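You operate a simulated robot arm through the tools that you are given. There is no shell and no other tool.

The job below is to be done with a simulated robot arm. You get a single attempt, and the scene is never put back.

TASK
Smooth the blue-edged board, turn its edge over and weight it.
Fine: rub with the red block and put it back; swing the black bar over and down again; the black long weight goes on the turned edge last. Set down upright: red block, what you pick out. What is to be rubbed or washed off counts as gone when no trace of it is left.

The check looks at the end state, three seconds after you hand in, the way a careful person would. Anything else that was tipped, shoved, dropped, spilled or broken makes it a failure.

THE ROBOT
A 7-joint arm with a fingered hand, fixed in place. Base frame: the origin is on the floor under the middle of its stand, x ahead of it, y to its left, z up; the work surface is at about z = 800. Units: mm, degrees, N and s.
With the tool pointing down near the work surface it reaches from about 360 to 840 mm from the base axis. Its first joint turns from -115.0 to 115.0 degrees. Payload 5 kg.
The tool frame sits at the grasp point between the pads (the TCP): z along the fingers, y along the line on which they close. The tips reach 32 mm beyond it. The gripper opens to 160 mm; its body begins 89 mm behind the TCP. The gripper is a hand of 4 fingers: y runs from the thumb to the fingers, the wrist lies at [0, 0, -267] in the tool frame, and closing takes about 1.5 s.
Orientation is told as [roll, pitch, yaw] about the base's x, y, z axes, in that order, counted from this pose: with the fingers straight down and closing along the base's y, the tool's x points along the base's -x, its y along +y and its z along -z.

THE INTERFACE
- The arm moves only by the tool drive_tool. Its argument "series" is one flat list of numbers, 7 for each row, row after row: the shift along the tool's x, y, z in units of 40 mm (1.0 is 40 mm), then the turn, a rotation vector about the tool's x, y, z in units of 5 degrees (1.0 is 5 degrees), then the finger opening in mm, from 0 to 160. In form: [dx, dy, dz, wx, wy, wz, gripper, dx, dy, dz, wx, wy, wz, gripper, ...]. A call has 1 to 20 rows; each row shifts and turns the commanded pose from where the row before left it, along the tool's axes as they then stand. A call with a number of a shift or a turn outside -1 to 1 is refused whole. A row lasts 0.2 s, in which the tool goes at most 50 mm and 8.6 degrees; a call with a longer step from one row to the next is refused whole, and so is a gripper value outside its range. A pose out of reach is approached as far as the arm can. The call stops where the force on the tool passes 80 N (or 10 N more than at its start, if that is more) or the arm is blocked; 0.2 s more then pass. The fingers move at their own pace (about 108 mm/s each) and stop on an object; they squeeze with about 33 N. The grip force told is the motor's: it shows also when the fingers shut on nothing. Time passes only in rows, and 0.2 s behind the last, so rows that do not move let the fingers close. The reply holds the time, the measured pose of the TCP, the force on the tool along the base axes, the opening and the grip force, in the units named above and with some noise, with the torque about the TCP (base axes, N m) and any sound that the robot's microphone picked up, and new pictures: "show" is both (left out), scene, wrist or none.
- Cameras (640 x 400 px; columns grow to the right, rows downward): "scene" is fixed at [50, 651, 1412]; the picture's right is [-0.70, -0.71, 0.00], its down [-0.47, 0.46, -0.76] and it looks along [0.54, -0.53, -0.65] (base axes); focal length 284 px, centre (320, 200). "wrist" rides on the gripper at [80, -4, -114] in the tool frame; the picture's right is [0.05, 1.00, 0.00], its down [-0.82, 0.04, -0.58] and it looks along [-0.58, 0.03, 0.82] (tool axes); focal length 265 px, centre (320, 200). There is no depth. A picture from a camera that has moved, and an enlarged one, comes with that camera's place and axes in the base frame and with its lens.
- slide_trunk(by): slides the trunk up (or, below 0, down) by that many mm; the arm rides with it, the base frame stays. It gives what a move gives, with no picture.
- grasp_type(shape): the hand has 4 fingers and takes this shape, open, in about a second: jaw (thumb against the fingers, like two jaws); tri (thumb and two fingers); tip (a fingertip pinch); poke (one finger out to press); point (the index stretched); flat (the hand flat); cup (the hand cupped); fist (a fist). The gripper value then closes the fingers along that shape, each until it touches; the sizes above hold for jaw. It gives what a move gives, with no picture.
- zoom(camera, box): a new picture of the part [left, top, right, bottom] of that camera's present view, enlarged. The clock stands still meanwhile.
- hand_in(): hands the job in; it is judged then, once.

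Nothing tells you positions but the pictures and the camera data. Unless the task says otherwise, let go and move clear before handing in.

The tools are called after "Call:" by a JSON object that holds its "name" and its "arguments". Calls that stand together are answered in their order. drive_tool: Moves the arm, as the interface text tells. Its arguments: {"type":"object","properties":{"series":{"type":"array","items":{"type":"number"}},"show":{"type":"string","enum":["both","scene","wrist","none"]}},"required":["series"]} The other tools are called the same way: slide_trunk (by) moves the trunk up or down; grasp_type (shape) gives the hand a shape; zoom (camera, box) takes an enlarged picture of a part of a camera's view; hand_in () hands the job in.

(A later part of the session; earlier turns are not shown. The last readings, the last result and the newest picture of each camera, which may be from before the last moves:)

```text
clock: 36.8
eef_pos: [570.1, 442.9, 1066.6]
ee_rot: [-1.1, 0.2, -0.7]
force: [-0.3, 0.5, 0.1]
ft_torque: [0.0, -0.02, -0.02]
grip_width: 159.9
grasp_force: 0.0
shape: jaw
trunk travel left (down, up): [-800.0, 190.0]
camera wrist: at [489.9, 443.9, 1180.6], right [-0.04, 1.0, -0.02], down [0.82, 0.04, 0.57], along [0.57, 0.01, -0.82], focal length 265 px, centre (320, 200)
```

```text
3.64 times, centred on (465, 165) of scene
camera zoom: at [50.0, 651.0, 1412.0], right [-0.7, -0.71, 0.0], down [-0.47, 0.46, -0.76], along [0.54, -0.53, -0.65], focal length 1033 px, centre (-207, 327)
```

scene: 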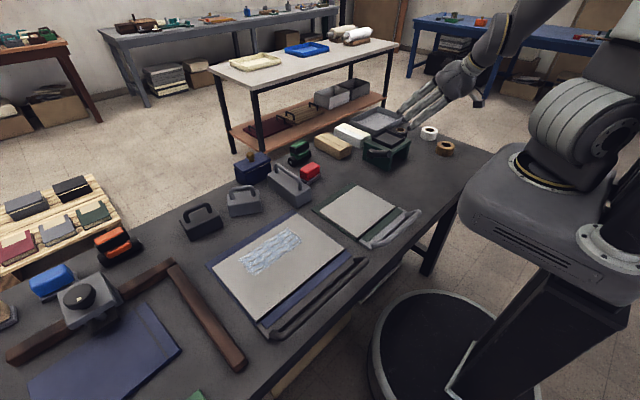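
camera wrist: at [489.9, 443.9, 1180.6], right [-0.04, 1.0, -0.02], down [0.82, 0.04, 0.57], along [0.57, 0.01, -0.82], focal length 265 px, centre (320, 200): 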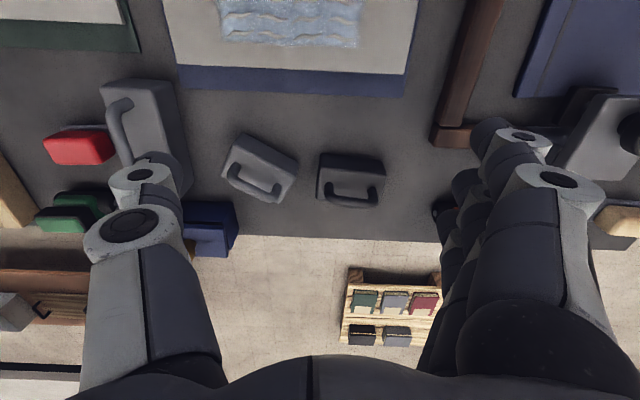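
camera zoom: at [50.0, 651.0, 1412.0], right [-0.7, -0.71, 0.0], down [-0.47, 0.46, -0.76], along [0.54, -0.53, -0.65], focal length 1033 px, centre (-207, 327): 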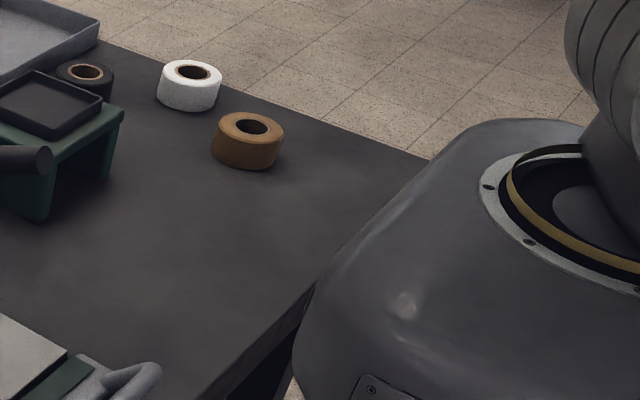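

The pieces under the table are boxes and paper stacks on the floor, so nothing useful there. I'll raise the hand and tilt it so the camera looks straight down over the whole table.

Call:
{"name": "drive_tool", "arguments": {"series": [0.25, -0.87, -0.4, 0, 0, 0, 160, 0.25, -0.87, -0.4, 0, 0, 0, 160, 0.25, -0.87, -0.4, 0, 0, 0, 160, 0.25, -0.87, -0.4, 0, 0, 0, 160, 0.25, -0.87, -0.4, 0, 0, 0, 160, 0.25, -0.87, -0.4, 0, 0, 0, 160, 0.25, -0.87, -0.4, 0, 0, 0, 160, 0, 0, 0, 0, 1, 0, 160, 0, 0, 0, 0, 1, 0, 160, 0, 0, 0, 0, 1, 0, 160, 0, 0, 0, 0, 1, 0, 160, 0, 0, 0, 0, 1, 0, 160, 0, 0, 0, 0, 1, 0, 160, 0, 0, 0, 0, 1, 0, 160], "show": "none"}}

Call:
{"name": "slide_trunk", "arguments": {"by": 180}}

Call:
{"name": "drive_tool", "arguments": {"series": [0, 0, 0, 0, 0, 0, 160], "show": "both"}}

```text
clock: 39.8
eef_pos: [497.2, 204.8, 1182.1]
ee_rot: [-1.4, 35.3, -1.6]
force: [1.0, -0.4, 0.6]
ft_torque: [0.02, 0.03, -0.01]
grip_width: 159.6
grasp_force: 0.1
shape: jaw
trunk travel left (down, up): [-800.0, 190.0]
```

```text
clock: 41.8
eef_pos: [497.1, 205.2, 1361.9]
ee_rot: [-1.4, 35.2, -1.5]
force: [-1.5, -0.1, -0.2]
ft_torque: [0.0, -0.01, 0.01]
grip_width: 160.0
grasp_force: 0.0
shape: jaw
trunk travel left (down, up): [-980.0, 10.0]
```

```text
clock: 42.2
eef_pos: [497.8, 204.1, 1364.4]
ee_rot: [-1.3, 35.1, -1.4]
force: [-0.8, 0.9, -0.7]
ft_torque: [0.06, 0.02, 0.0]
grip_width: 160.2
grasp_force: 0.1
shape: jaw
trunk travel left (down, up): [-980.0, 10.0]
camera wrist: at [497.0, 205.3, 1501.8], right [-0.03, 1.0, 0.01], down [1.0, 0.03, 0.0], along [0.0, 0.01, -1.0], focal length 265 px, centre (320, 200)
```

scene: 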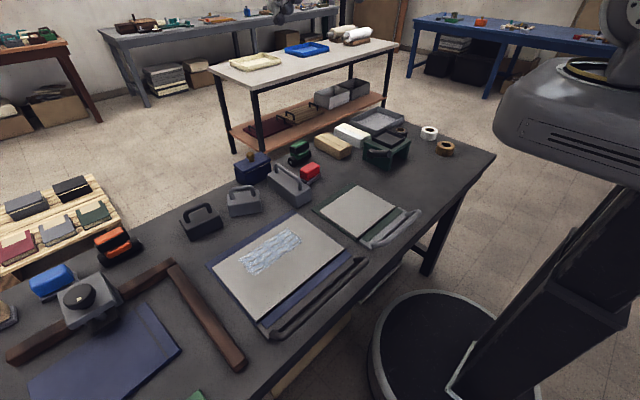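
wrist: 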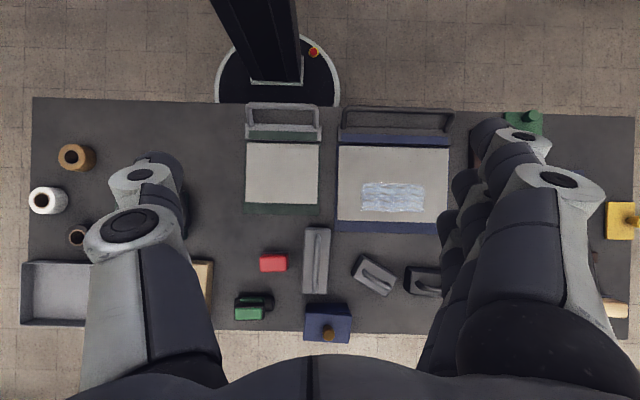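

From straight above I can see almost the whole table. I'll zoom into the parts to check for anything black that blends in.

Call:
{"name": "zoom", "arguments": {"camera": "wrist", "box": [200, 80, 480, 260]}}

Call:
{"name": "zoom", "arguments": {"camera": "wrist", "box": [190, 220, 450, 380]}}

Call:
{"name": "zoom", "arguments": {"camera": "wrist", "box": [0, 80, 250, 340]}}

Call:
{"name": "zoom", "arguments": {"camera": "wrist", "box": [430, 80, 640, 340]}}

```text
2.22 times, centred on (340, 170) of wrist
camera zoom: at [497.0, 205.3, 1501.8], right [-0.03, 1.0, 0.01], down [1.0, 0.03, 0.0], along [0.0, 0.01, -1.0], focal length 590 px, centre (276, 267)
```

zoom: 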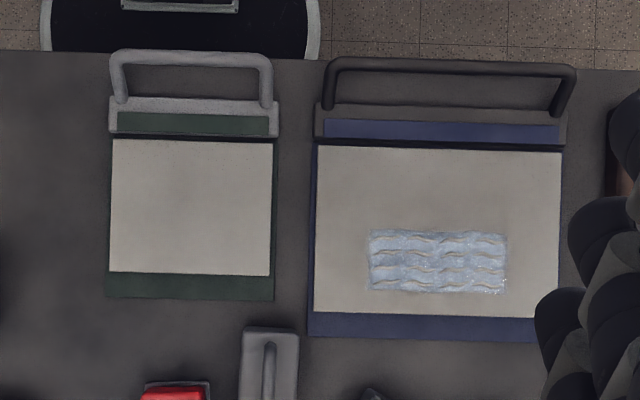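

```text
2.46 times, centred on (320, 300) of wrist
camera zoom: at [497.0, 205.3, 1501.8], right [-0.03, 1.0, 0.01], down [1.0, 0.03, 0.0], along [0.0, 0.01, -1.0], focal length 653 px, centre (320, -46)
```

zoom: 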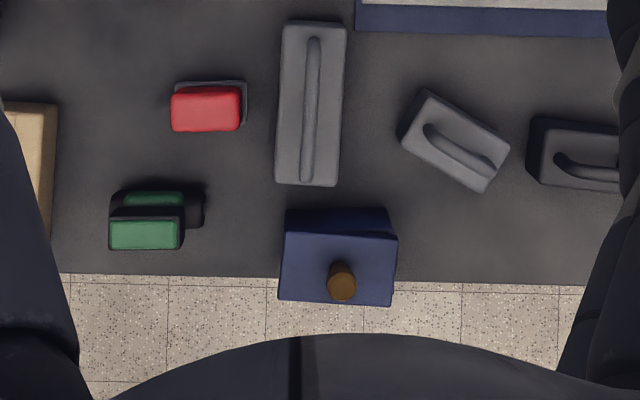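

```text
1.54 times, centred on (125, 210) of wrist
camera zoom: at [497.0, 205.3, 1501.8], right [-0.03, 1.0, 0.01], down [1.0, 0.03, 0.0], along [0.0, 0.01, -1.0], focal length 408 px, centre (620, 185)
```

zoom: 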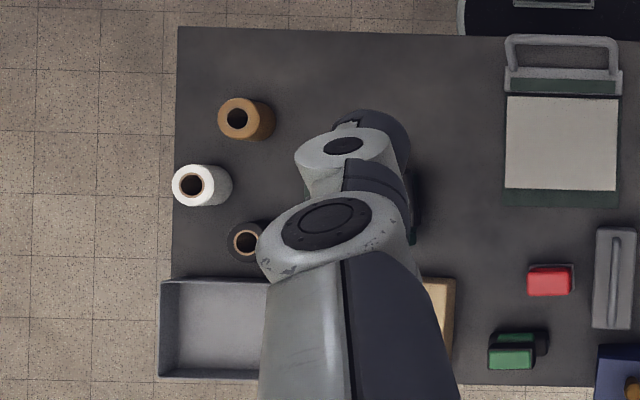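

```text
1.54 times, centred on (535, 210) of wrist
camera zoom: at [497.0, 205.3, 1501.8], right [-0.03, 1.0, 0.01], down [1.0, 0.03, 0.0], along [0.0, 0.01, -1.0], focal length 408 px, centre (-11, 185)
```

zoom: 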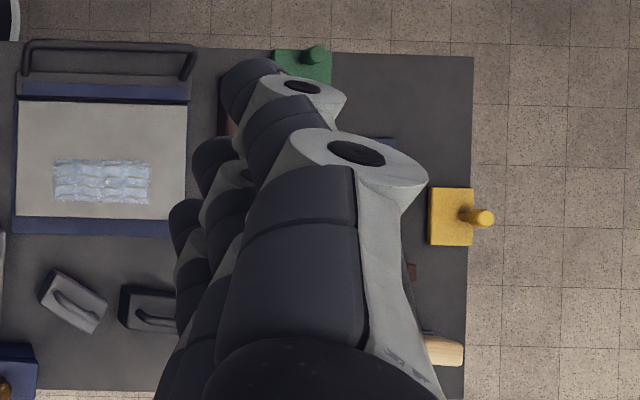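

There's still no long black weight on the tabletop, so I'll check beneath the table from its front right, where the tabletop is empty. First I'll bring the trunk back down and level the hand.

Call:
{"name": "slide_trunk", "arguments": {"by": -180}}

Call:
{"name": "drive_tool", "arguments": {"series": [0.1, -1, 0, 0, -1, 0, 160, 0.1, -1, 0, 0, -1, 0, 160, 0.1, -1, 0, 0, -1, 0, 160, 0.1, -1, 0, 0, -1, 0, 160, 0.1, -1, 0, 0, -1, 0, 160, 0.1, -1, 0, 0, -1, 0, 160, 0.1, -1, 0, 0, -1, 0, 160, 0.7, -1, 0.3, 0, 0, 0, 160, 0.7, -1, 0.3, 0, 0, 0, 160, 0.7, -1, 0.3, 0, 0, 0, 160, 0.7, -1, 0.3, 0, 0, 0, 160, 0.7, -1, 0.3, 0, 0, 0, 160, 0.5, -0.8, 0.3, 0, 0, 0, 160, 0.5, -0.8, 0.3, 0, 0, 0, 160], "show": "both"}}

```text
clock: 44.2
eef_pos: [496.7, 204.1, 1183.0]
ee_rot: [-1.3, 35.1, -1.6]
force: [-0.5, -0.1, 0.4]
ft_torque: [0.0, -0.01, 0.04]
grip_width: 159.9
grasp_force: 0.0
shape: jaw
trunk travel left (down, up): [-800.0, 190.0]
```

```text
refused: row 8 steps farther than a row can; nothing moved
```

Call:
{"name": "drive_tool", "arguments": {"series": [0.1, -1, 0, 0, -1, 0, 160, 0.1, -1, 0, 0, -1, 0, 160, 0.1, -1, 0, 0, -1, 0, 160, 0.1, -1, 0, 0, -1, 0, 160, 0.1, -1, 0, 0, -1, 0, 160, 0.1, -1, 0, 0, -1, 0, 160, 0.1, -1, 0, 0, -1, 0, 160, 0.6, -1, 0.3, 0, 0, 0, 160, 0.6, -1, 0.3, 0, 0, 0, 160, 0.6, -1, 0.3, 0, 0, 0, 160, 0.6, -1, 0.3, 0, 0, 0, 160, 0.6, -1, 0.3, 0, 0, 0, 160, 0.6, -0.8, 0.3, 0, 0, 0, 160, 0.6, -0.8, 0.3, 0, 0, 0, 160], "show": "both"}}

```text
clock: 47.2
eef_pos: [293.5, -345.0, 1117.9]
ee_rot: [-1.1, 0.1, -0.7]
force: [-0.4, 0.2, -0.5]
ft_torque: [0.03, 0.0, -0.02]
grip_width: 159.8
grasp_force: 0.1
shape: jaw
trunk travel left (down, up): [-800.0, 190.0]
camera wrist: at [214.2, -343.6, 1232.3], right [-0.04, 1.0, -0.02], down [0.82, 0.04, 0.57], along [0.57, 0.01, -0.82], focal length 265 px, centre (320, 200)
```

scene: 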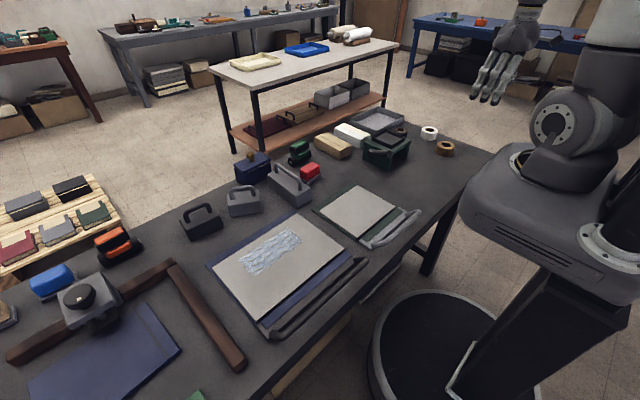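
wrist: 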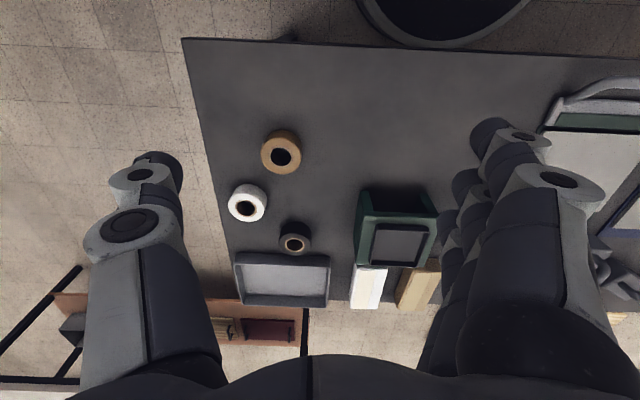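

Call:
{"name": "drive_tool", "arguments": {"series": [0.4, 0.1, 0.8, 0, 0, -1, 160, 0.4, 0.1, 0.8, 0, 0, -1, 160, 0.4, 0.1, 0.8, 0, 0, -1, 160, 0.4, 0.1, 0.8, 0, 0, -1, 160, 0.3, 0.1, 0.8, 0, 0, -1, 160, 0.3, 0.1, 0.8, 0, 0, -1, 160], "show": "both"}}

```text
clock: 48.6
eef_pos: [208.3, -333.3, 924.1]
ee_rot: [-0.9, 0.7, 29.3]
force: [1.2, -0.4, -0.6]
ft_torque: [-0.02, 0.05, 0.02]
grip_width: 159.9
grasp_force: 0.0
shape: jaw
trunk travel left (down, up): [-800.0, 190.0]
camera wrist: at [140.4, -373.7, 1040.5], right [-0.54, 0.84, -0.01], down [0.69, 0.45, 0.57], along [0.48, 0.29, -0.82], focal length 265 px, centre (320, 200)
```

scene: 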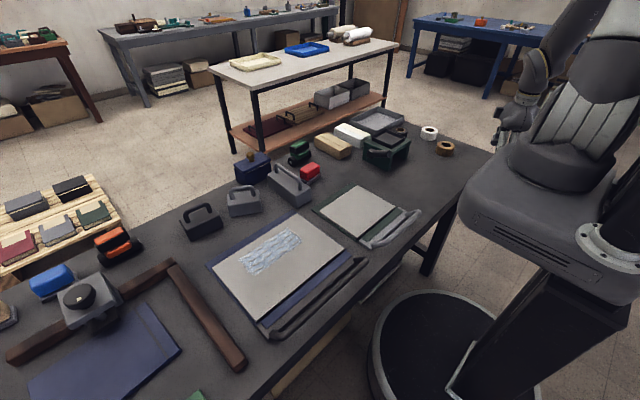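
wrist: 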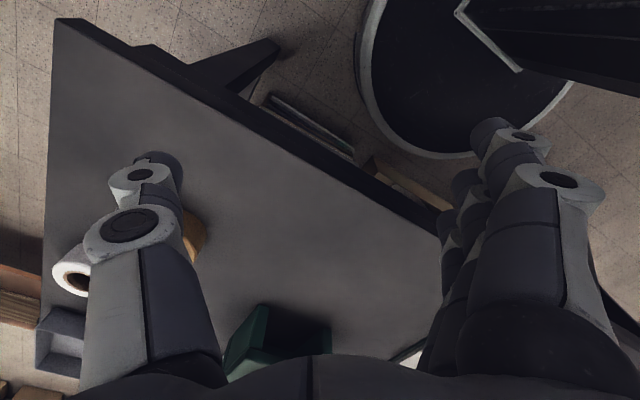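

Call:
{"name": "zoom", "arguments": {"camera": "wrist", "box": [220, 60, 480, 230]}}

Call:
{"name": "zoom", "arguments": {"camera": "scene", "box": [0, 260, 100, 340]}}

```text
2.35 times, centred on (350, 145) of wrist
camera zoom: at [140.4, -373.7, 1040.5], right [-0.54, 0.84, -0.01], down [0.69, 0.45, 0.57], along [0.48, 0.29, -0.82], focal length 624 px, centre (249, 329)
```

zoom: 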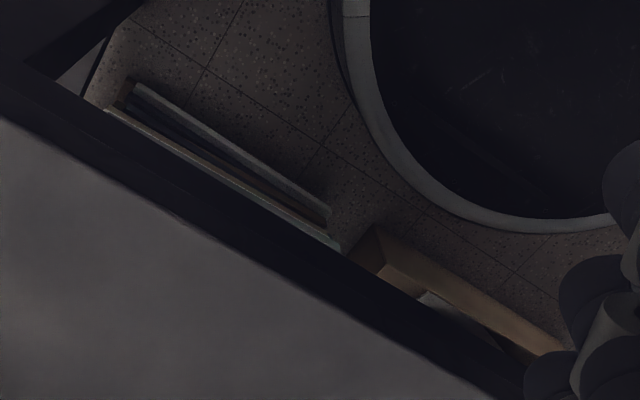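

```text
5.00 times, centred on (50, 300) of scene
camera zoom: at [50.0, 651.0, 1412.0], right [-0.7, -0.71, 0.0], down [-0.47, 0.46, -0.76], along [0.54, -0.53, -0.65], focal length 1420 px, centre (1670, -300)
```

zoom: 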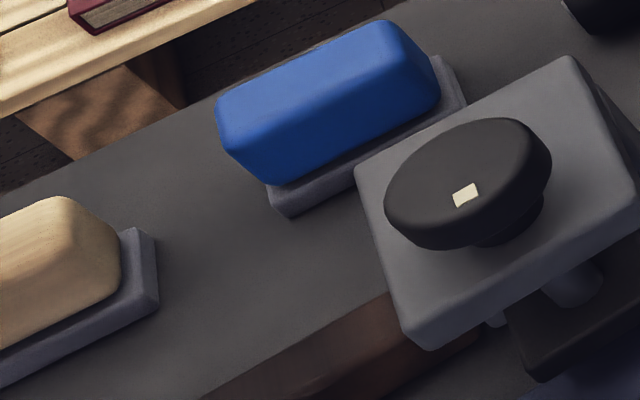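

Below the table there's only a stack of boards and an open carton on the floor. Earlier I noticed a pale stack at the back left of the robot, so I'll go and look at that more closely.

Call:
{"name": "drive_tool", "arguments": {"series": [-0.84, 0.48, -0.5, 0, 0, 0, 160, -0.84, 0.48, -0.5, 0, 0, 0, 160, -0.84, 0.48, -0.5, 0, 0, 0, 160, -0.84, 0.48, -0.5, 0, 0, 0, 160, -0.84, 0.48, -0.5, 0, 0, 0, 160, -0.84, 0.48, -0.5, 0, 0, 0, 160, -0.84, 0.48, -0.5, 0, 0, 0, 160, -0.84, 0.48, -0.5, 0, 0, 0, 160, -0.84, 0.48, -0.5, 0, 0, 0, 160, -0.84, 0.48, -0.5, 0, 0, 0, 160, -0.2, 0.9, 0, 0, 0, -1, 160, -0.2, 0.9, 0, 0, 0, -1, 160, -0.2, 0.9, 0, 0, 0, -1, 160, -0.2, 0.9, 0, 0, 0, -1, 160, -0.2, 0.9, 0, 0, 0, -1, 160, -0.2, 0.9, 0, 0, 0, -1, 160, -0.2, 0.9, 0, 0, 0, -1, 160, -0.2, 0.9, 0, 0, 0, -1, 160, -0.2, 0.9, 0, 0, 0, -1, 160, -0.2, 0.9, 0, 0, 0, -1, 160], "show": "none"}}

Call:
{"name": "drive_tool", "arguments": {"series": [-0.2, 0.9, 0, 0, 0, -1, 160, -0.2, 0.9, 0, 0, 0, -1, 160, -0.2, 0.5, 0, 0, 0, -1, 160, -0.2, 0.5, 0, 0, 0, -1, 160, -0.2, 0.5, 0, 0, 0, -1, 160, -0.2, 0.5, 0, 0, 0, -1, 160, -0.2, 0.5, 0, 0, 0, -1, 160, 0, 0.5, 0, 0, 0, -1, 160, 0, 0.5, 0, 0, 0, -1, 160, 0, 0.5, 0, 0, 0, -1, 160], "show": "both"}}

```text
clock: 52.8
eef_pos: [179.8, 276.9, 1113.7]
ee_rot: [-0.2, 1.0, 79.3]
force: [-0.3, 0.0, 0.2]
ft_torque: [-0.01, 0.01, -0.03]
grip_width: 159.7
grasp_force: 0.1
shape: jaw
trunk travel left (down, up): [-800.0, 190.0]
```

```text
clock: 55.2
eef_pos: [-16.8, 305.3, 1111.7]
ee_rot: [2.7, 0.9, 123.3]
force: [0.0, 0.8, -0.5]
ft_torque: [0.0, 0.0, 0.02]
grip_width: 159.8
grasp_force: 0.1
shape: jaw
trunk travel left (down, up): [-800.0, 190.0]
stopped in row 10: the arm was blocked; the commanded pose is now the measured one
camera wrist: at [34.4, 245.9, 1225.2], right [-0.81, -0.59, 0.05], down [-0.46, 0.68, 0.57], along [-0.37, 0.44, -0.82], focal length 265 px, centre (320, 200)
```

scene: 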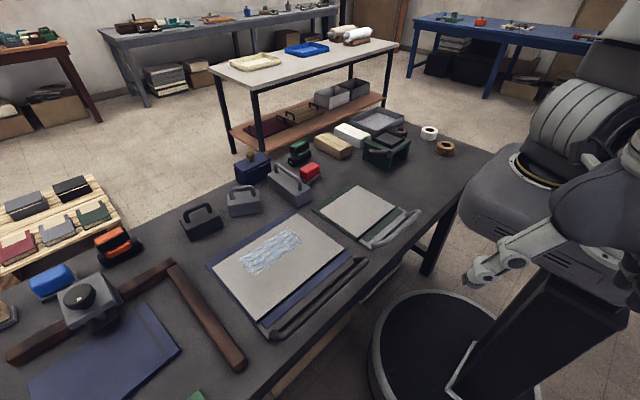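
wrist: 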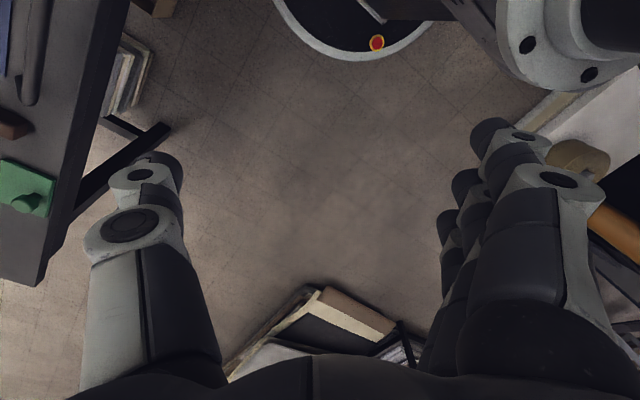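

The back left holds only boards leaning far away, so no weight there either. I'll take a very close look at the blue lidded box and the cartons.

Call:
{"name": "zoom", "arguments": {"camera": "scene", "box": [225, 140, 285, 195]}}

Call:
{"name": "zoom", "arguments": {"camera": "scene", "box": [280, 115, 380, 190]}}

Call:
{"name": "zoom", "arguments": {"camera": "scene", "box": [170, 180, 230, 245]}}

Call:
{"name": "zoom", "arguments": {"camera": "scene", "box": [80, 215, 180, 290]}}

```text
7.27 times, centred on (255, 168) of scene
camera zoom: at [50.0, 651.0, 1412.0], right [-0.7, -0.71, 0.0], down [-0.47, 0.46, -0.76], along [0.54, -0.53, -0.65], focal length 2066 px, centre (793, 436)
```

zoom: 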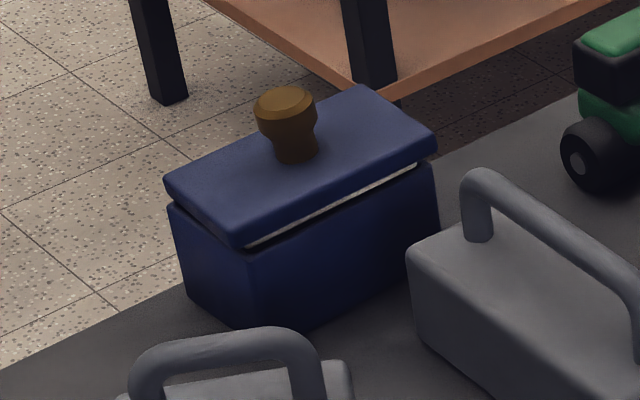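

```text
5.33 times, centred on (330, 152) of scene
camera zoom: at [50.0, 651.0, 1412.0], right [-0.7, -0.71, 0.0], down [-0.47, 0.46, -0.76], along [0.54, -0.53, -0.65], focal length 1515 px, centre (267, 453)
```

zoom: 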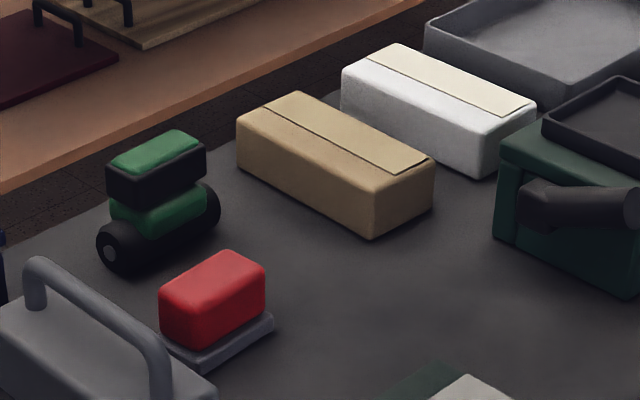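

```text
6.15 times, centred on (200, 212) of scene
camera zoom: at [50.0, 651.0, 1412.0], right [-0.7, -0.71, 0.0], down [-0.47, 0.46, -0.76], along [0.54, -0.53, -0.65], focal length 1748 px, centre (1058, 123)
```

zoom: 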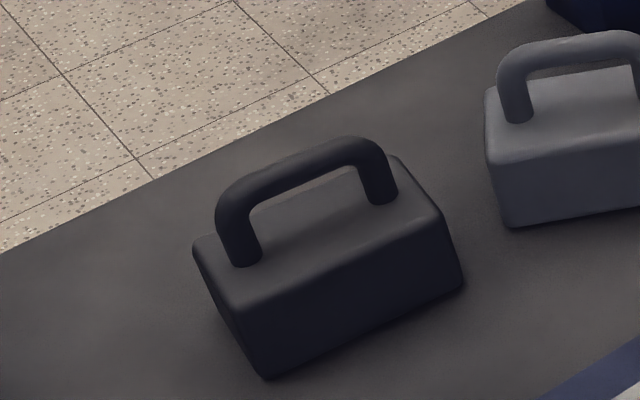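

```text
5.33 times, centred on (130, 252) of scene
camera zoom: at [50.0, 651.0, 1412.0], right [-0.7, -0.71, 0.0], down [-0.47, 0.46, -0.76], along [0.54, -0.53, -0.65], focal length 1515 px, centre (1333, -80)
```

zoom: 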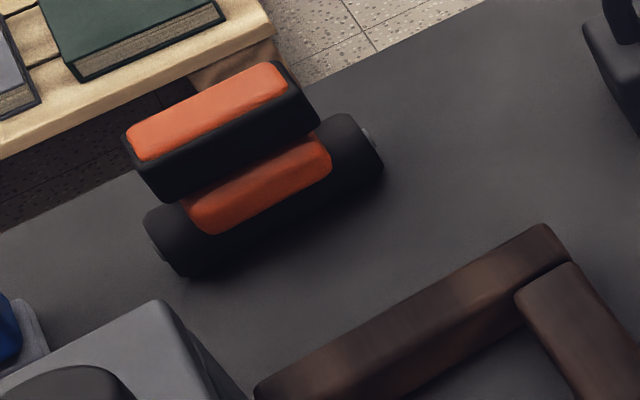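

The blue box lid seems slightly raised, with a light gap under it. I'll go back to the front and take a close, low look at that gap without touching anything.

Call:
{"name": "drive_tool", "arguments": {"series": [0, -0.5, 0, 0, 0, 1, 160, 0, -0.5, 0, 0, 0, 1, 160, 0.2, -0.5, 0, 0, 0, 1, 160, 0.2, -0.5, 0, 0, 0, 1, 160, 0.2, -0.5, 0, 0, 0, 1, 160, 0.2, -0.5, 0, 0, 0, 1, 160, 0.2, -0.5, 0, 0, 0, 1, 160, 0.2, -0.9, 0, 0, 0, 1, 160, 0.2, -0.9, 0, 0, 0, 1, 160, 0.2, -0.9, 0, 0, 0, 1, 160, 0.2, -0.9, 0, 0, 0, 1, 160, 0.2, -0.9, 0, 0, 0, 1, 160, 0.2, -0.9, 0, 0, 0, 1, 160, 0, -0.9, 0, 0, 0, 1, 160, 0, -0.9, 0, 0, 0, 1, 160, 0, -0.9, 0, 0, 0, 1, 160, 0, -0.9, 0, 0, 0, 1, 160, 0, -0.6, 0, 0, 0, 1, 160, -0.3, -0.6, 0, 0, 0, 1, 160, -0.3, -0.3, 0, 0, 0, 1, 160], "show": "wrist"}}

```text
clock: 59.4
eef_pos: [483.1, 81.4, 1101.4]
ee_rot: [-1.2, 2.4, 23.3]
force: [0.6, -0.6, -0.7]
ft_torque: [0.01, 0.03, 0.0]
grip_width: 160.0
grasp_force: 0.0
shape: jaw
trunk travel left (down, up): [-800.0, 190.0]
camera wrist: at [413.8, 52.1, 1218.8], right [-0.44, 0.9, -0.02], down [0.75, 0.38, 0.54], along [0.49, 0.23, -0.84], focal length 265 px, centre (320, 200)
```

wrist: 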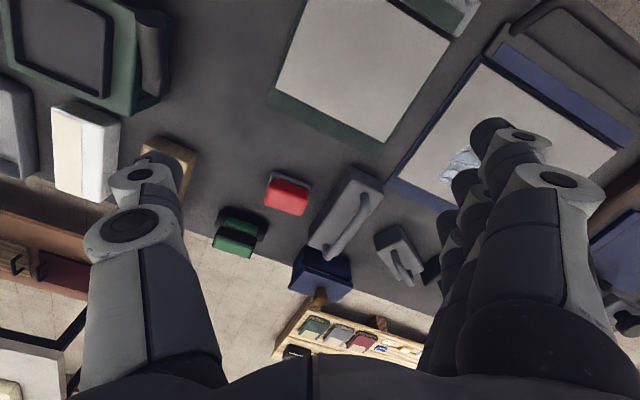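

Call:
{"name": "drive_tool", "arguments": {"series": [-0.8, -0.12, 0.4, 0.2, -1, 0, 160, -0.8, -0.12, 0.4, 0, -1, 0, 160, -0.8, -0.12, 0.4, 0, -1, 0, 160, -0.8, -0.12, 0.4, 0, -1, -0.5, 160, -0.8, -0.12, 0.4, 0, -1, -0.5, 160], "show": "both"}}

Call:
{"name": "zoom", "arguments": {"camera": "wrist", "box": [220, 60, 460, 240]}}

```text
clock: 60.6
eef_pos: [649.7, 128.2, 1046.2]
ee_rot: [-4.0, -22.3, 29.7]
force: [0.4, 0.1, 0.3]
ft_torque: [-0.02, 0.07, -0.02]
grip_width: 159.9
grasp_force: 0.0
shape: jaw
trunk travel left (down, up): [-800.0, 190.0]
camera wrist: at [545.7, 75.1, 1120.4], right [-0.51, 0.85, -0.08], down [0.43, 0.34, 0.84], along [0.75, 0.39, -0.54], focal length 265 px, centre (320, 200)
```

scene: 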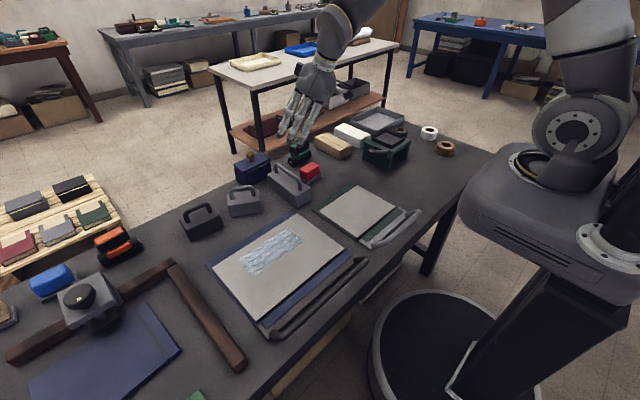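
wrist: 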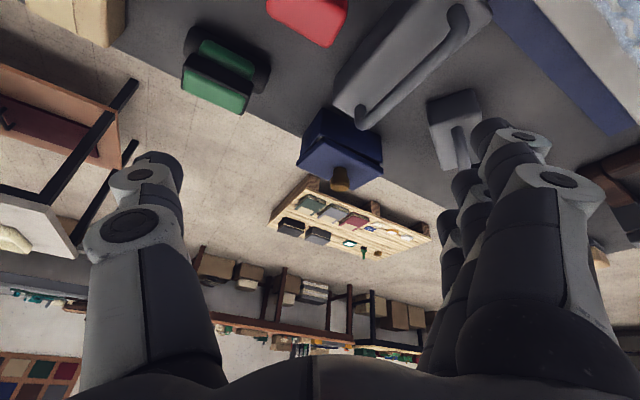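

```text
2.22 times, centred on (340, 150) of wrist
camera zoom: at [545.7, 75.1, 1120.4], right [-0.51, 0.85, -0.08], down [0.43, 0.34, 0.84], along [0.75, 0.39, -0.54], focal length 590 px, centre (276, 311)
```

zoom: 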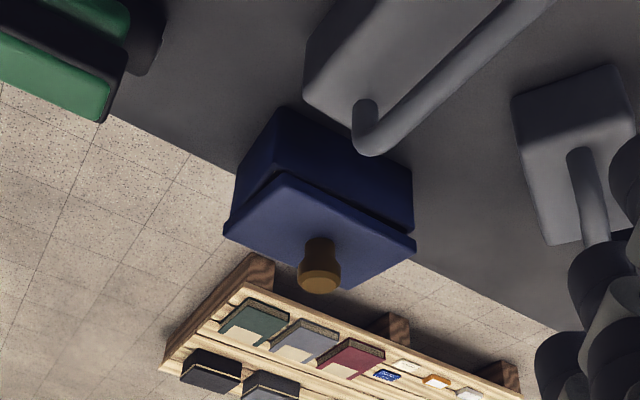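

The box is small and closed, so I'll rule it out. I'll level the hand and take another overhead picture of the left half, which the fingers hid before.

Call:
{"name": "drive_tool", "arguments": {"series": [0.5, 0.3, -0.7, 0, 0.9, 0, 160, 0.5, 0.3, -0.7, 0, 0.9, 0, 160, 0.5, 0.3, -0.7, 0, 0.9, 0, 160, 0.5, 0.3, -0.5, 0, 0.9, 0, 160, 0.5, 0.8, -0.2, 0, 0.9, 0, 160, 0.2, 1, 0, 0, 0, 1, 160, 0.2, 1, 0, 0, 0, 1, 160, 0.2, 1, 0, 0, 0, 1, 160, 0.2, 1, 0, 0, 0, 1, 160, 0.2, 1, 0, 0, 0, 1, 160, 0.2, 1, 0, 0, 0, 0.94, 160, 0.2, 1, 0, 0, 0, 0, 160, 0.2, 1, 0, 0, 0, 0, 160], "show": "none"}}

```text
clock: 63.4
eef_pos: [372.6, 441.9, 1101.2]
ee_rot: [-3.3, -1.6, -1.4]
force: [0.0, 0.6, 0.0]
ft_torque: [-0.05, 0.02, -0.02]
grip_width: 160.0
grasp_force: 0.0
shape: jaw
trunk travel left (down, up): [-800.0, 190.0]
```

Call:
{"name": "drive_tool", "arguments": {"series": [0, 0, 0, -0.66, 0.32, -0.28, 160, -0.3, 0.7, -0.9, 0, 0, 0, 160, -0.3, 0.7, -0.9, 0, 0, 0, 160, -0.3, 0.7, -0.9, 0, 0, 0, 160, -0.3, 0.7, -0.9, 0, 0, 0, 160, 0, 0, 0, 0, 1, 0, 160, 0, 0, 0, 0, 1, 0, 160, 0, 0, 0, 0, 1, 0, 160, 0, 0, 0, 0, 1, 0, 160, 0, 0, 0, 0, 1, 0, 160, 0, 0, 0, 0, 1, 0, 160, 0, 0, 0, 0, 1, 0, 160], "show": "wrist"}}

```text
clock: 66.0
eef_pos: [414.3, 532.2, 1259.2]
ee_rot: [1.2, 31.5, -0.1]
force: [-0.5, -0.2, -0.5]
ft_torque: [-0.01, -0.07, 0.01]
grip_width: 159.6
grasp_force: 0.0
shape: jaw
out of reach, approached as far as the arm can: row 11, 12
trunk travel left (down, up): [-800.0, 190.0]
camera wrist: at [405.7, 526.5, 1398.2], right [-0.03, 1.0, 0.04], down [1.0, 0.03, 0.07], along [0.07, 0.05, -1.0], focal length 265 px, centre (320, 200)
```

wrist: 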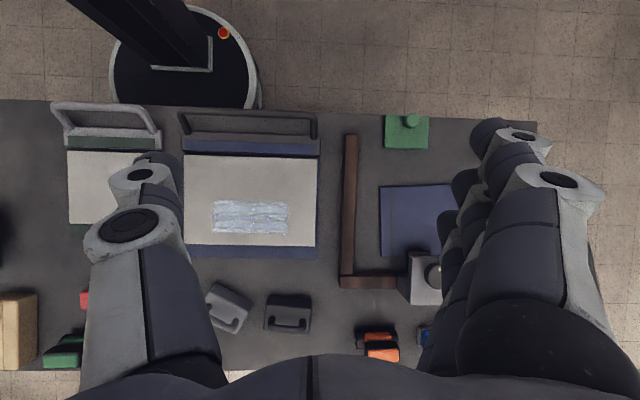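

The left half is clear as well, with no long black weight. One last doubtful place is the dark inside of the green stand, so I'll take a low look into it from the front right.

Call:
{"name": "drive_tool", "arguments": {"series": [0, -1, 0, 0, -0.9, 0, 160, 0, -1, 0, 0, -0.9, 0, 160, 0, -1, 0, 0, -0.9, 0, 160, 0, -1, 0, 0, -0.9, 0, 160, 0, -1, 0, 0, -0.9, 0, 160, 0, -1, 0, 0, -0.9, 0, 160, 0, -1, 0, -0.24, -0.9, 0, 160, 0, -1, 0.3, 0, 0, 0, 160, 0, -1, 0.3, 0, 0, 0, 160, 0, -1, 0.3, 0, 0, 0, 160, 0, -1, 0.3, 0, 0, 0, 160, 0, -1, 0.3, 0, 0, 0, 160, 0, -1, 0.3, 0, 0, 0, 160, 0.3, -1, 0.3, 0, 0, 0, 160, 0.3, -1, 0.3, 0, 0, 0, 160, 0.3, -1, 0.3, 0, 0, 0, 160, 0.3, -1, 0.3, 0, 0, 0, 160, 0.3, -1, 0.3, 0, 0, -1, 160, 0.3, -1, 0.3, 0, 0, -1, 160, 0.3, -1, 0.3, 0, 0, -1, 160], "show": "none"}}

```text
clock: 70.2
eef_pos: [328.4, -264.8, 1077.6]
ee_rot: [2.2, -0.5, 14.1]
force: [-0.3, 0.7, 0.6]
ft_torque: [0.02, 0.02, -0.02]
grip_width: 160.2
grasp_force: 0.1
shape: jaw
trunk travel left (down, up): [-800.0, 190.0]
```

Call:
{"name": "drive_tool", "arguments": {"series": [0.5, -0.1, 0.7, 0, 0, 0, 160, 0.5, -0.1, 0.7, 0, 0, 0, 160, 0.5, -0.1, 0.7, 0, 0, 0, 160, 0.5, -0.1, 0.7, 0, 0, 0, 160, 0.5, -0.1, 0.7, 0, 0, 0, 160, 0, 0, 0, 0, -1, 0, 160, 0, 0, 0, 0, -1, 0, 160, 0, 0, 0, 0, -1, 0, 160], "show": "both"}}

Call:
{"name": "zoom", "arguments": {"camera": "wrist", "box": [180, 120, 460, 320]}}

```text
clock: 72.0
eef_pos: [243.4, -301.9, 933.0]
ee_rot: [2.2, -15.4, 13.8]
force: [-4.4, -2.1, -0.7]
ft_torque: [0.24, -0.41, 0.03]
grip_width: 160.0
grasp_force: 0.0
shape: jaw
out of reach, approached as far as the arm can: row 8
trunk travel left (down, up): [-800.0, 190.0]
camera wrist: at [140.9, -334.3, 1021.9], right [-0.3, 0.95, 0.02], down [0.61, 0.17, 0.77], along [0.74, 0.24, -0.63], focal length 265 px, centre (320, 200)
```

scene: 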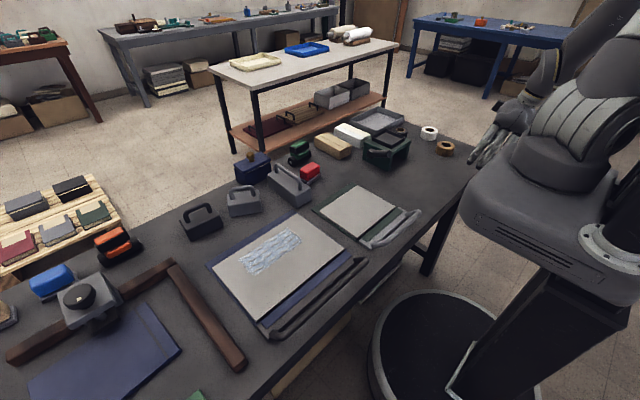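
wrist: 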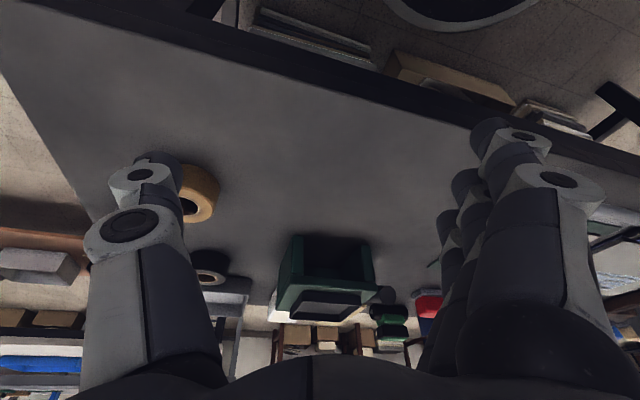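

```text
2.00 times, centred on (320, 220) of wrist
camera zoom: at [140.9, -334.3, 1021.9], right [-0.3, 0.95, 0.02], down [0.61, 0.17, 0.77], along [0.74, 0.24, -0.63], focal length 531 px, centre (320, 160)
```

zoom: 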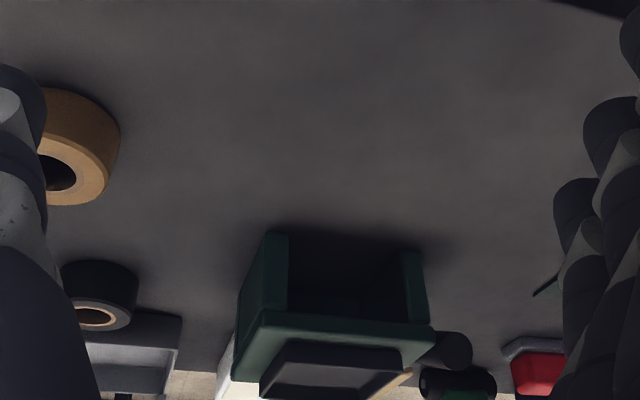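

Call:
{"name": "zoom", "arguments": {"camera": "wrist", "box": [270, 220, 390, 330]}}

Call:
{"name": "zoom", "arguments": {"camera": "wrist", "box": [370, 30, 640, 150]}}

```text
3.64 times, centred on (330, 275) of wrist
camera zoom: at [140.9, -334.3, 1021.9], right [-0.3, 0.95, 0.02], down [0.61, 0.17, 0.77], along [0.74, 0.24, -0.63], focal length 965 px, centre (284, -73)
```

zoom: 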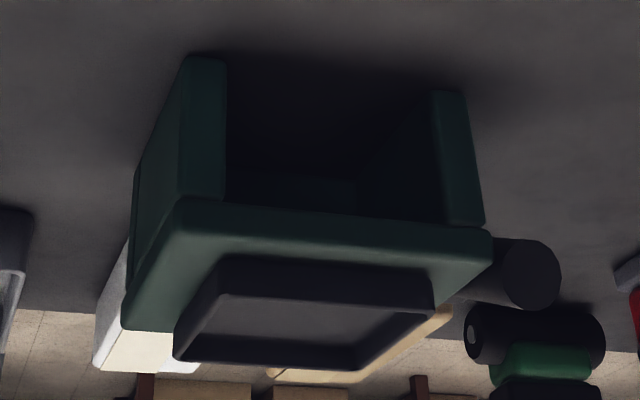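

```text
2.37 times, centred on (505, 90) of wrist
camera zoom: at [140.9, -334.3, 1021.9], right [-0.3, 0.95, 0.02], down [0.61, 0.17, 0.77], along [0.74, 0.24, -0.63], focal length 629 px, centre (-118, 461)
```

zoom: 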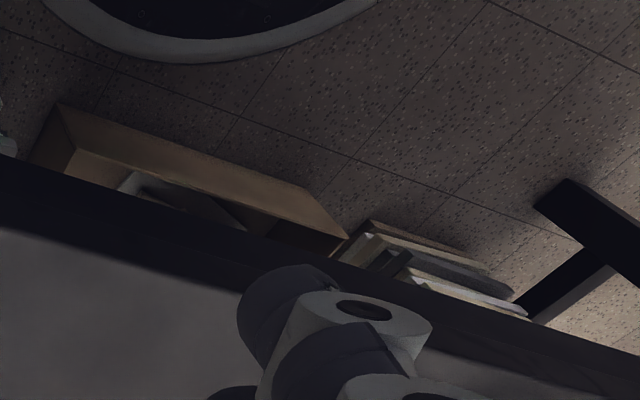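

Something faintly bluish-black may be at the back inside the stand. I'll zoom in tighter.

Call:
{"name": "zoom", "arguments": {"camera": "wrist", "box": [300, 235, 365, 285]}}

Call:
{"name": "zoom", "arguments": {"camera": "scene", "box": [385, 130, 425, 170]}}

```text
8.00 times, centred on (332, 260) of wrist
camera zoom: at [140.9, -334.3, 1021.9], right [-0.3, 0.95, 0.02], down [0.61, 0.17, 0.77], along [0.74, 0.24, -0.63], focal length 2123 px, centre (220, -280)
```

zoom: 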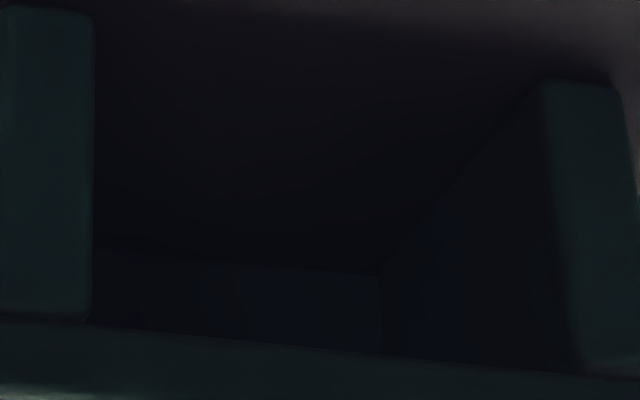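

```text
10.00 times, centred on (405, 150) of scene
camera zoom: at [50.0, 651.0, 1412.0], right [-0.7, -0.71, 0.0], down [-0.47, 0.46, -0.76], along [0.54, -0.53, -0.65], focal length 2841 px, centre (-530, 700)
```

zoom: 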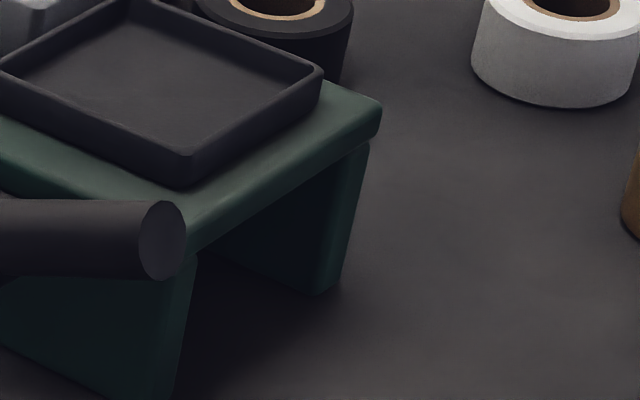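

The stand is just an empty housing with inner walls, so I'll settle the weight question later. I'll start with the rubbing: the red block sits near (652, 105), and I'll come over it with the jaws closing along x, because the grey weight is close on its left.

Call:
{"name": "drive_tool", "arguments": {"series": [0, 0, -1, 0.15, 1, 0, 160, 0, 0, -1, 0.15, 1, 0, 160, 0, 0, -1, 0.14, 1.0, 0, 160, -0.95, 0.57, 0, 0, 0, 0, 160, -0.95, 0.57, 0, 0, 0, 0, 160, -0.95, 0.57, 0, 0, 0, 0, 160, -0.95, 0.57, 0, 0, 0, 0, 160, -0.95, 0.57, 0, 0, 0, 0, 160, -0.95, 0.57, 0, 0, 0, 0, 160, -0.95, 0.57, 0, 0, 0, 0, 160, -0.95, 0.57, 0, 0, 0, 0, 160, -0.95, 0.57, 0, 0, 0, 0, 160, -0.95, 0.57, 0, 0, 0, 0, 160, -0.95, 0.57, 0, 0, 0, 0, 160, -0.95, 0.57, 0, 0, 0, 0, 160, -0.95, 0.57, 0, 0, 0, 0, 160, 0, 0, 0, 0, 0, -1, 160, 0, 0, 0, 0, 0, -1, 160, 0, 0, 0, 0, 0, -1, 160, 0, 0, 0, 0, 0, -1, 160], "show": "none"}}

Call:
{"name": "drive_tool", "arguments": {"series": [0, 0, 0, 0, 0, -1, 160, 0, 0, 0, 0, 0, -1, 160, 0, 0, 0, 0, 0, -1, 160, 0, 0, 0, 0, 0, -1, 160, 0, 0, 0, 0, 0, -1, 160, 0, 0, 0, 0, 0, -1, 160, 0, 0, 0, 0, 0, -1, 160, 0, 0, 0, 0, 0, -1, 160, 0, 0, 0, 0, 0, -1, 160, 0, 0, 0, 0, 0, -1, 160, 0, 0, 0, 0, 0, -1, 160], "show": "both"}}

```text
clock: 76.2
eef_pos: [638.5, 93.0, 1047.8]
ee_rot: [-0.2, -0.5, 33.9]
force: [-0.5, 0.5, 0.8]
ft_torque: [-0.01, -0.02, 0.0]
grip_width: 160.0
grasp_force: 0.2
shape: jaw
out of reach, approached as far as the arm can: row 2, 3
trunk travel left (down, up): [-800.0, 190.0]
```

```text
clock: 78.6
eef_pos: [638.5, 93.2, 1049.3]
ee_rot: [-0.4, -0.1, 89.0]
force: [0.5, -1.3, 0.3]
ft_torque: [0.01, 0.02, -0.01]
grip_width: 160.1
grasp_force: 0.1
shape: jaw
trunk travel left (down, up): [-800.0, 190.0]
camera wrist: at [639.6, 14.4, 1161.5], right [-1.0, -0.03, -0.01], down [-0.03, 0.81, 0.58], along [-0.01, 0.58, -0.82], focal length 265 px, centre (320, 200)
```

scene: 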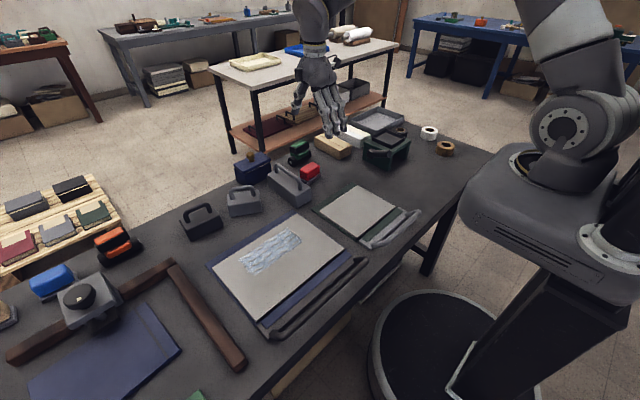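
wrist: 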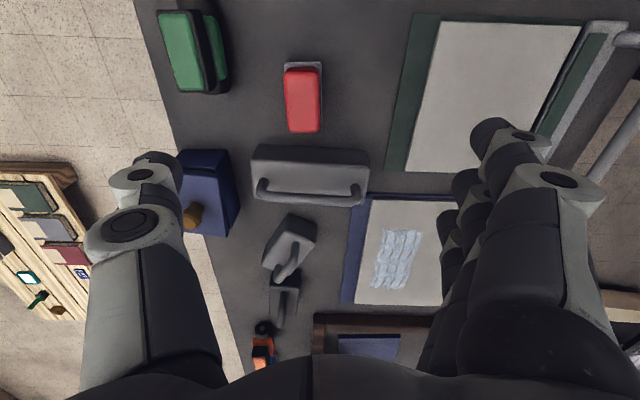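

I'm over the red block with the jaws along x. I'll centre on it and come lower for a better position estimate.

Call:
{"name": "drive_tool", "arguments": {"series": [-0.08, -0.23, 0.5, 0, 0, -0.2, 160, -0.08, -0.23, 0.6, 0, 0, 0, 160, 0, 0, 0.6, 0, 0, 0, 160, 0, 0, 0.6, 0, 0, 0, 160], "show": "both"}}

Call:
{"name": "zoom", "arguments": {"camera": "wrist", "box": [200, 0, 440, 180]}}

Call:
{"name": "zoom", "arguments": {"camera": "scene", "box": [270, 80, 370, 200]}}

```text
clock: 79.6
eef_pos: [658.7, 101.9, 955.3]
ee_rot: [-0.6, -0.2, 90.0]
force: [-0.1, 0.7, -0.6]
ft_torque: [0.0, 0.01, 0.01]
grip_width: 160.0
grasp_force: 0.0
shape: jaw
trunk travel left (down, up): [-800.0, 190.0]
camera wrist: at [661.8, 23.6, 1069.5], right [-1.0, -0.05, -0.01], down [-0.05, 0.81, 0.58], along [-0.02, 0.58, -0.82], focal length 265 px, centre (320, 200)
```

scene: 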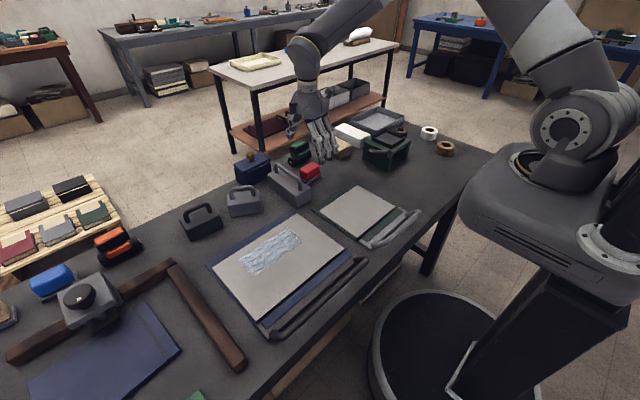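
wrist: 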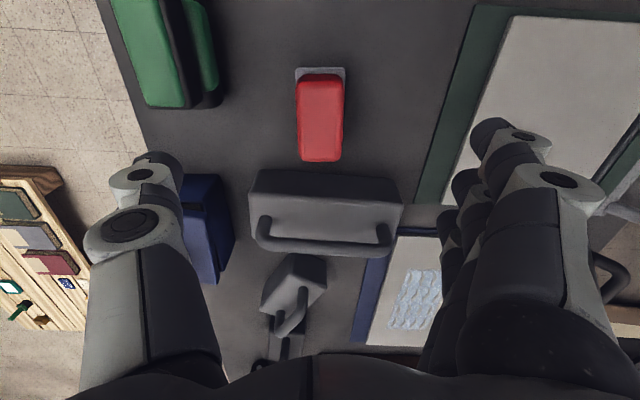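

```text
2.22 times, centred on (320, 90) of wrist
camera zoom: at [661.8, 23.6, 1069.5], right [-1.0, -0.05, -0.01], down [-0.05, 0.81, 0.58], along [-0.02, 0.58, -0.82], focal length 590 px, centre (320, 444)
```

zoom: 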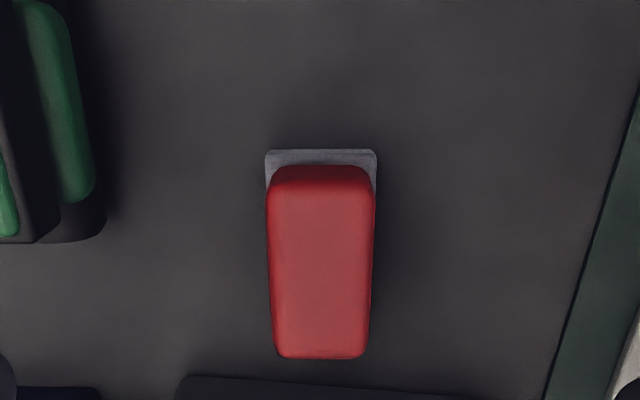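

```text
3.33 times, centred on (320, 140) of scene
camera zoom: at [50.0, 651.0, 1412.0], right [-0.7, -0.71, 0.0], down [-0.47, 0.46, -0.76], along [0.54, -0.53, -0.65], focal length 947 px, centre (320, 400)
```

zoom: 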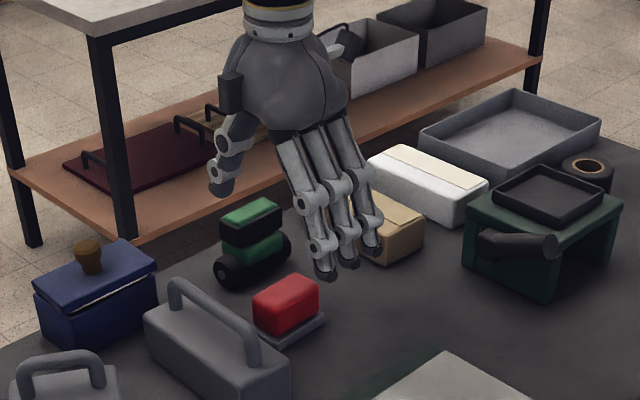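

The red block's sole is centred at about (661, 100) with its top near z 860, and the hand is straight above it. I'll narrow the fingers first to keep clear of the green roller, then descend and grip the red part.

Call:
{"name": "drive_tool", "arguments": {"series": [0, 0, 0, 0.12, 0, 0, 90, 0.03, -0.03, 0, 0, 0, 0, 90, 0, 0, 0.5, 0, 0, 0, 90, 0, 0, 0.5, 0, 0, 0, 90, 0, 0, 0.5, 0, 0, 0, 90, 0, 0, 0.5, 0, 0, 0, 90, 0, 0, 0.4, 0, 0, 0, 90, 0, 0, 0.2, 0, 0, 0, 90], "show": "both"}}

```text
clock: 81.4
eef_pos: [659.7, 99.4, 851.6]
ee_rot: [-1.0, -0.1, 89.9]
force: [0.1, 0.2, 1.1]
ft_torque: [0.02, -0.01, 0.0]
grip_width: 90.9
grasp_force: 0.0
shape: jaw
trunk travel left (down, up): [-800.0, 190.0]
camera wrist: at [661.6, 20.8, 964.9], right [-1.0, -0.05, -0.02], down [-0.05, 0.81, 0.58], along [-0.01, 0.58, -0.82], focal length 265 px, centre (320, 200)
```

scene: 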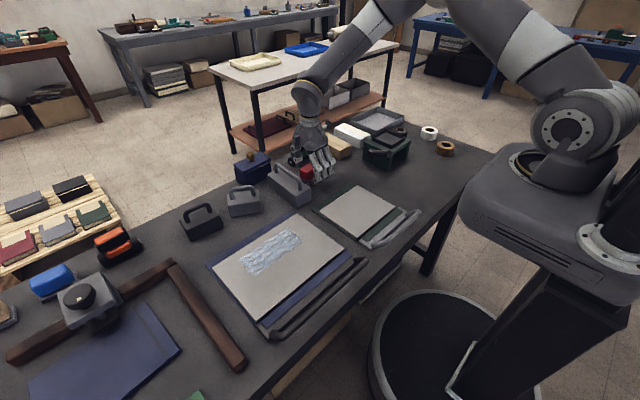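
wrist: 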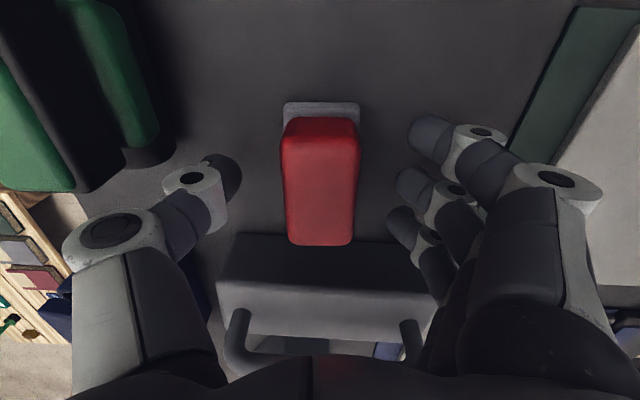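

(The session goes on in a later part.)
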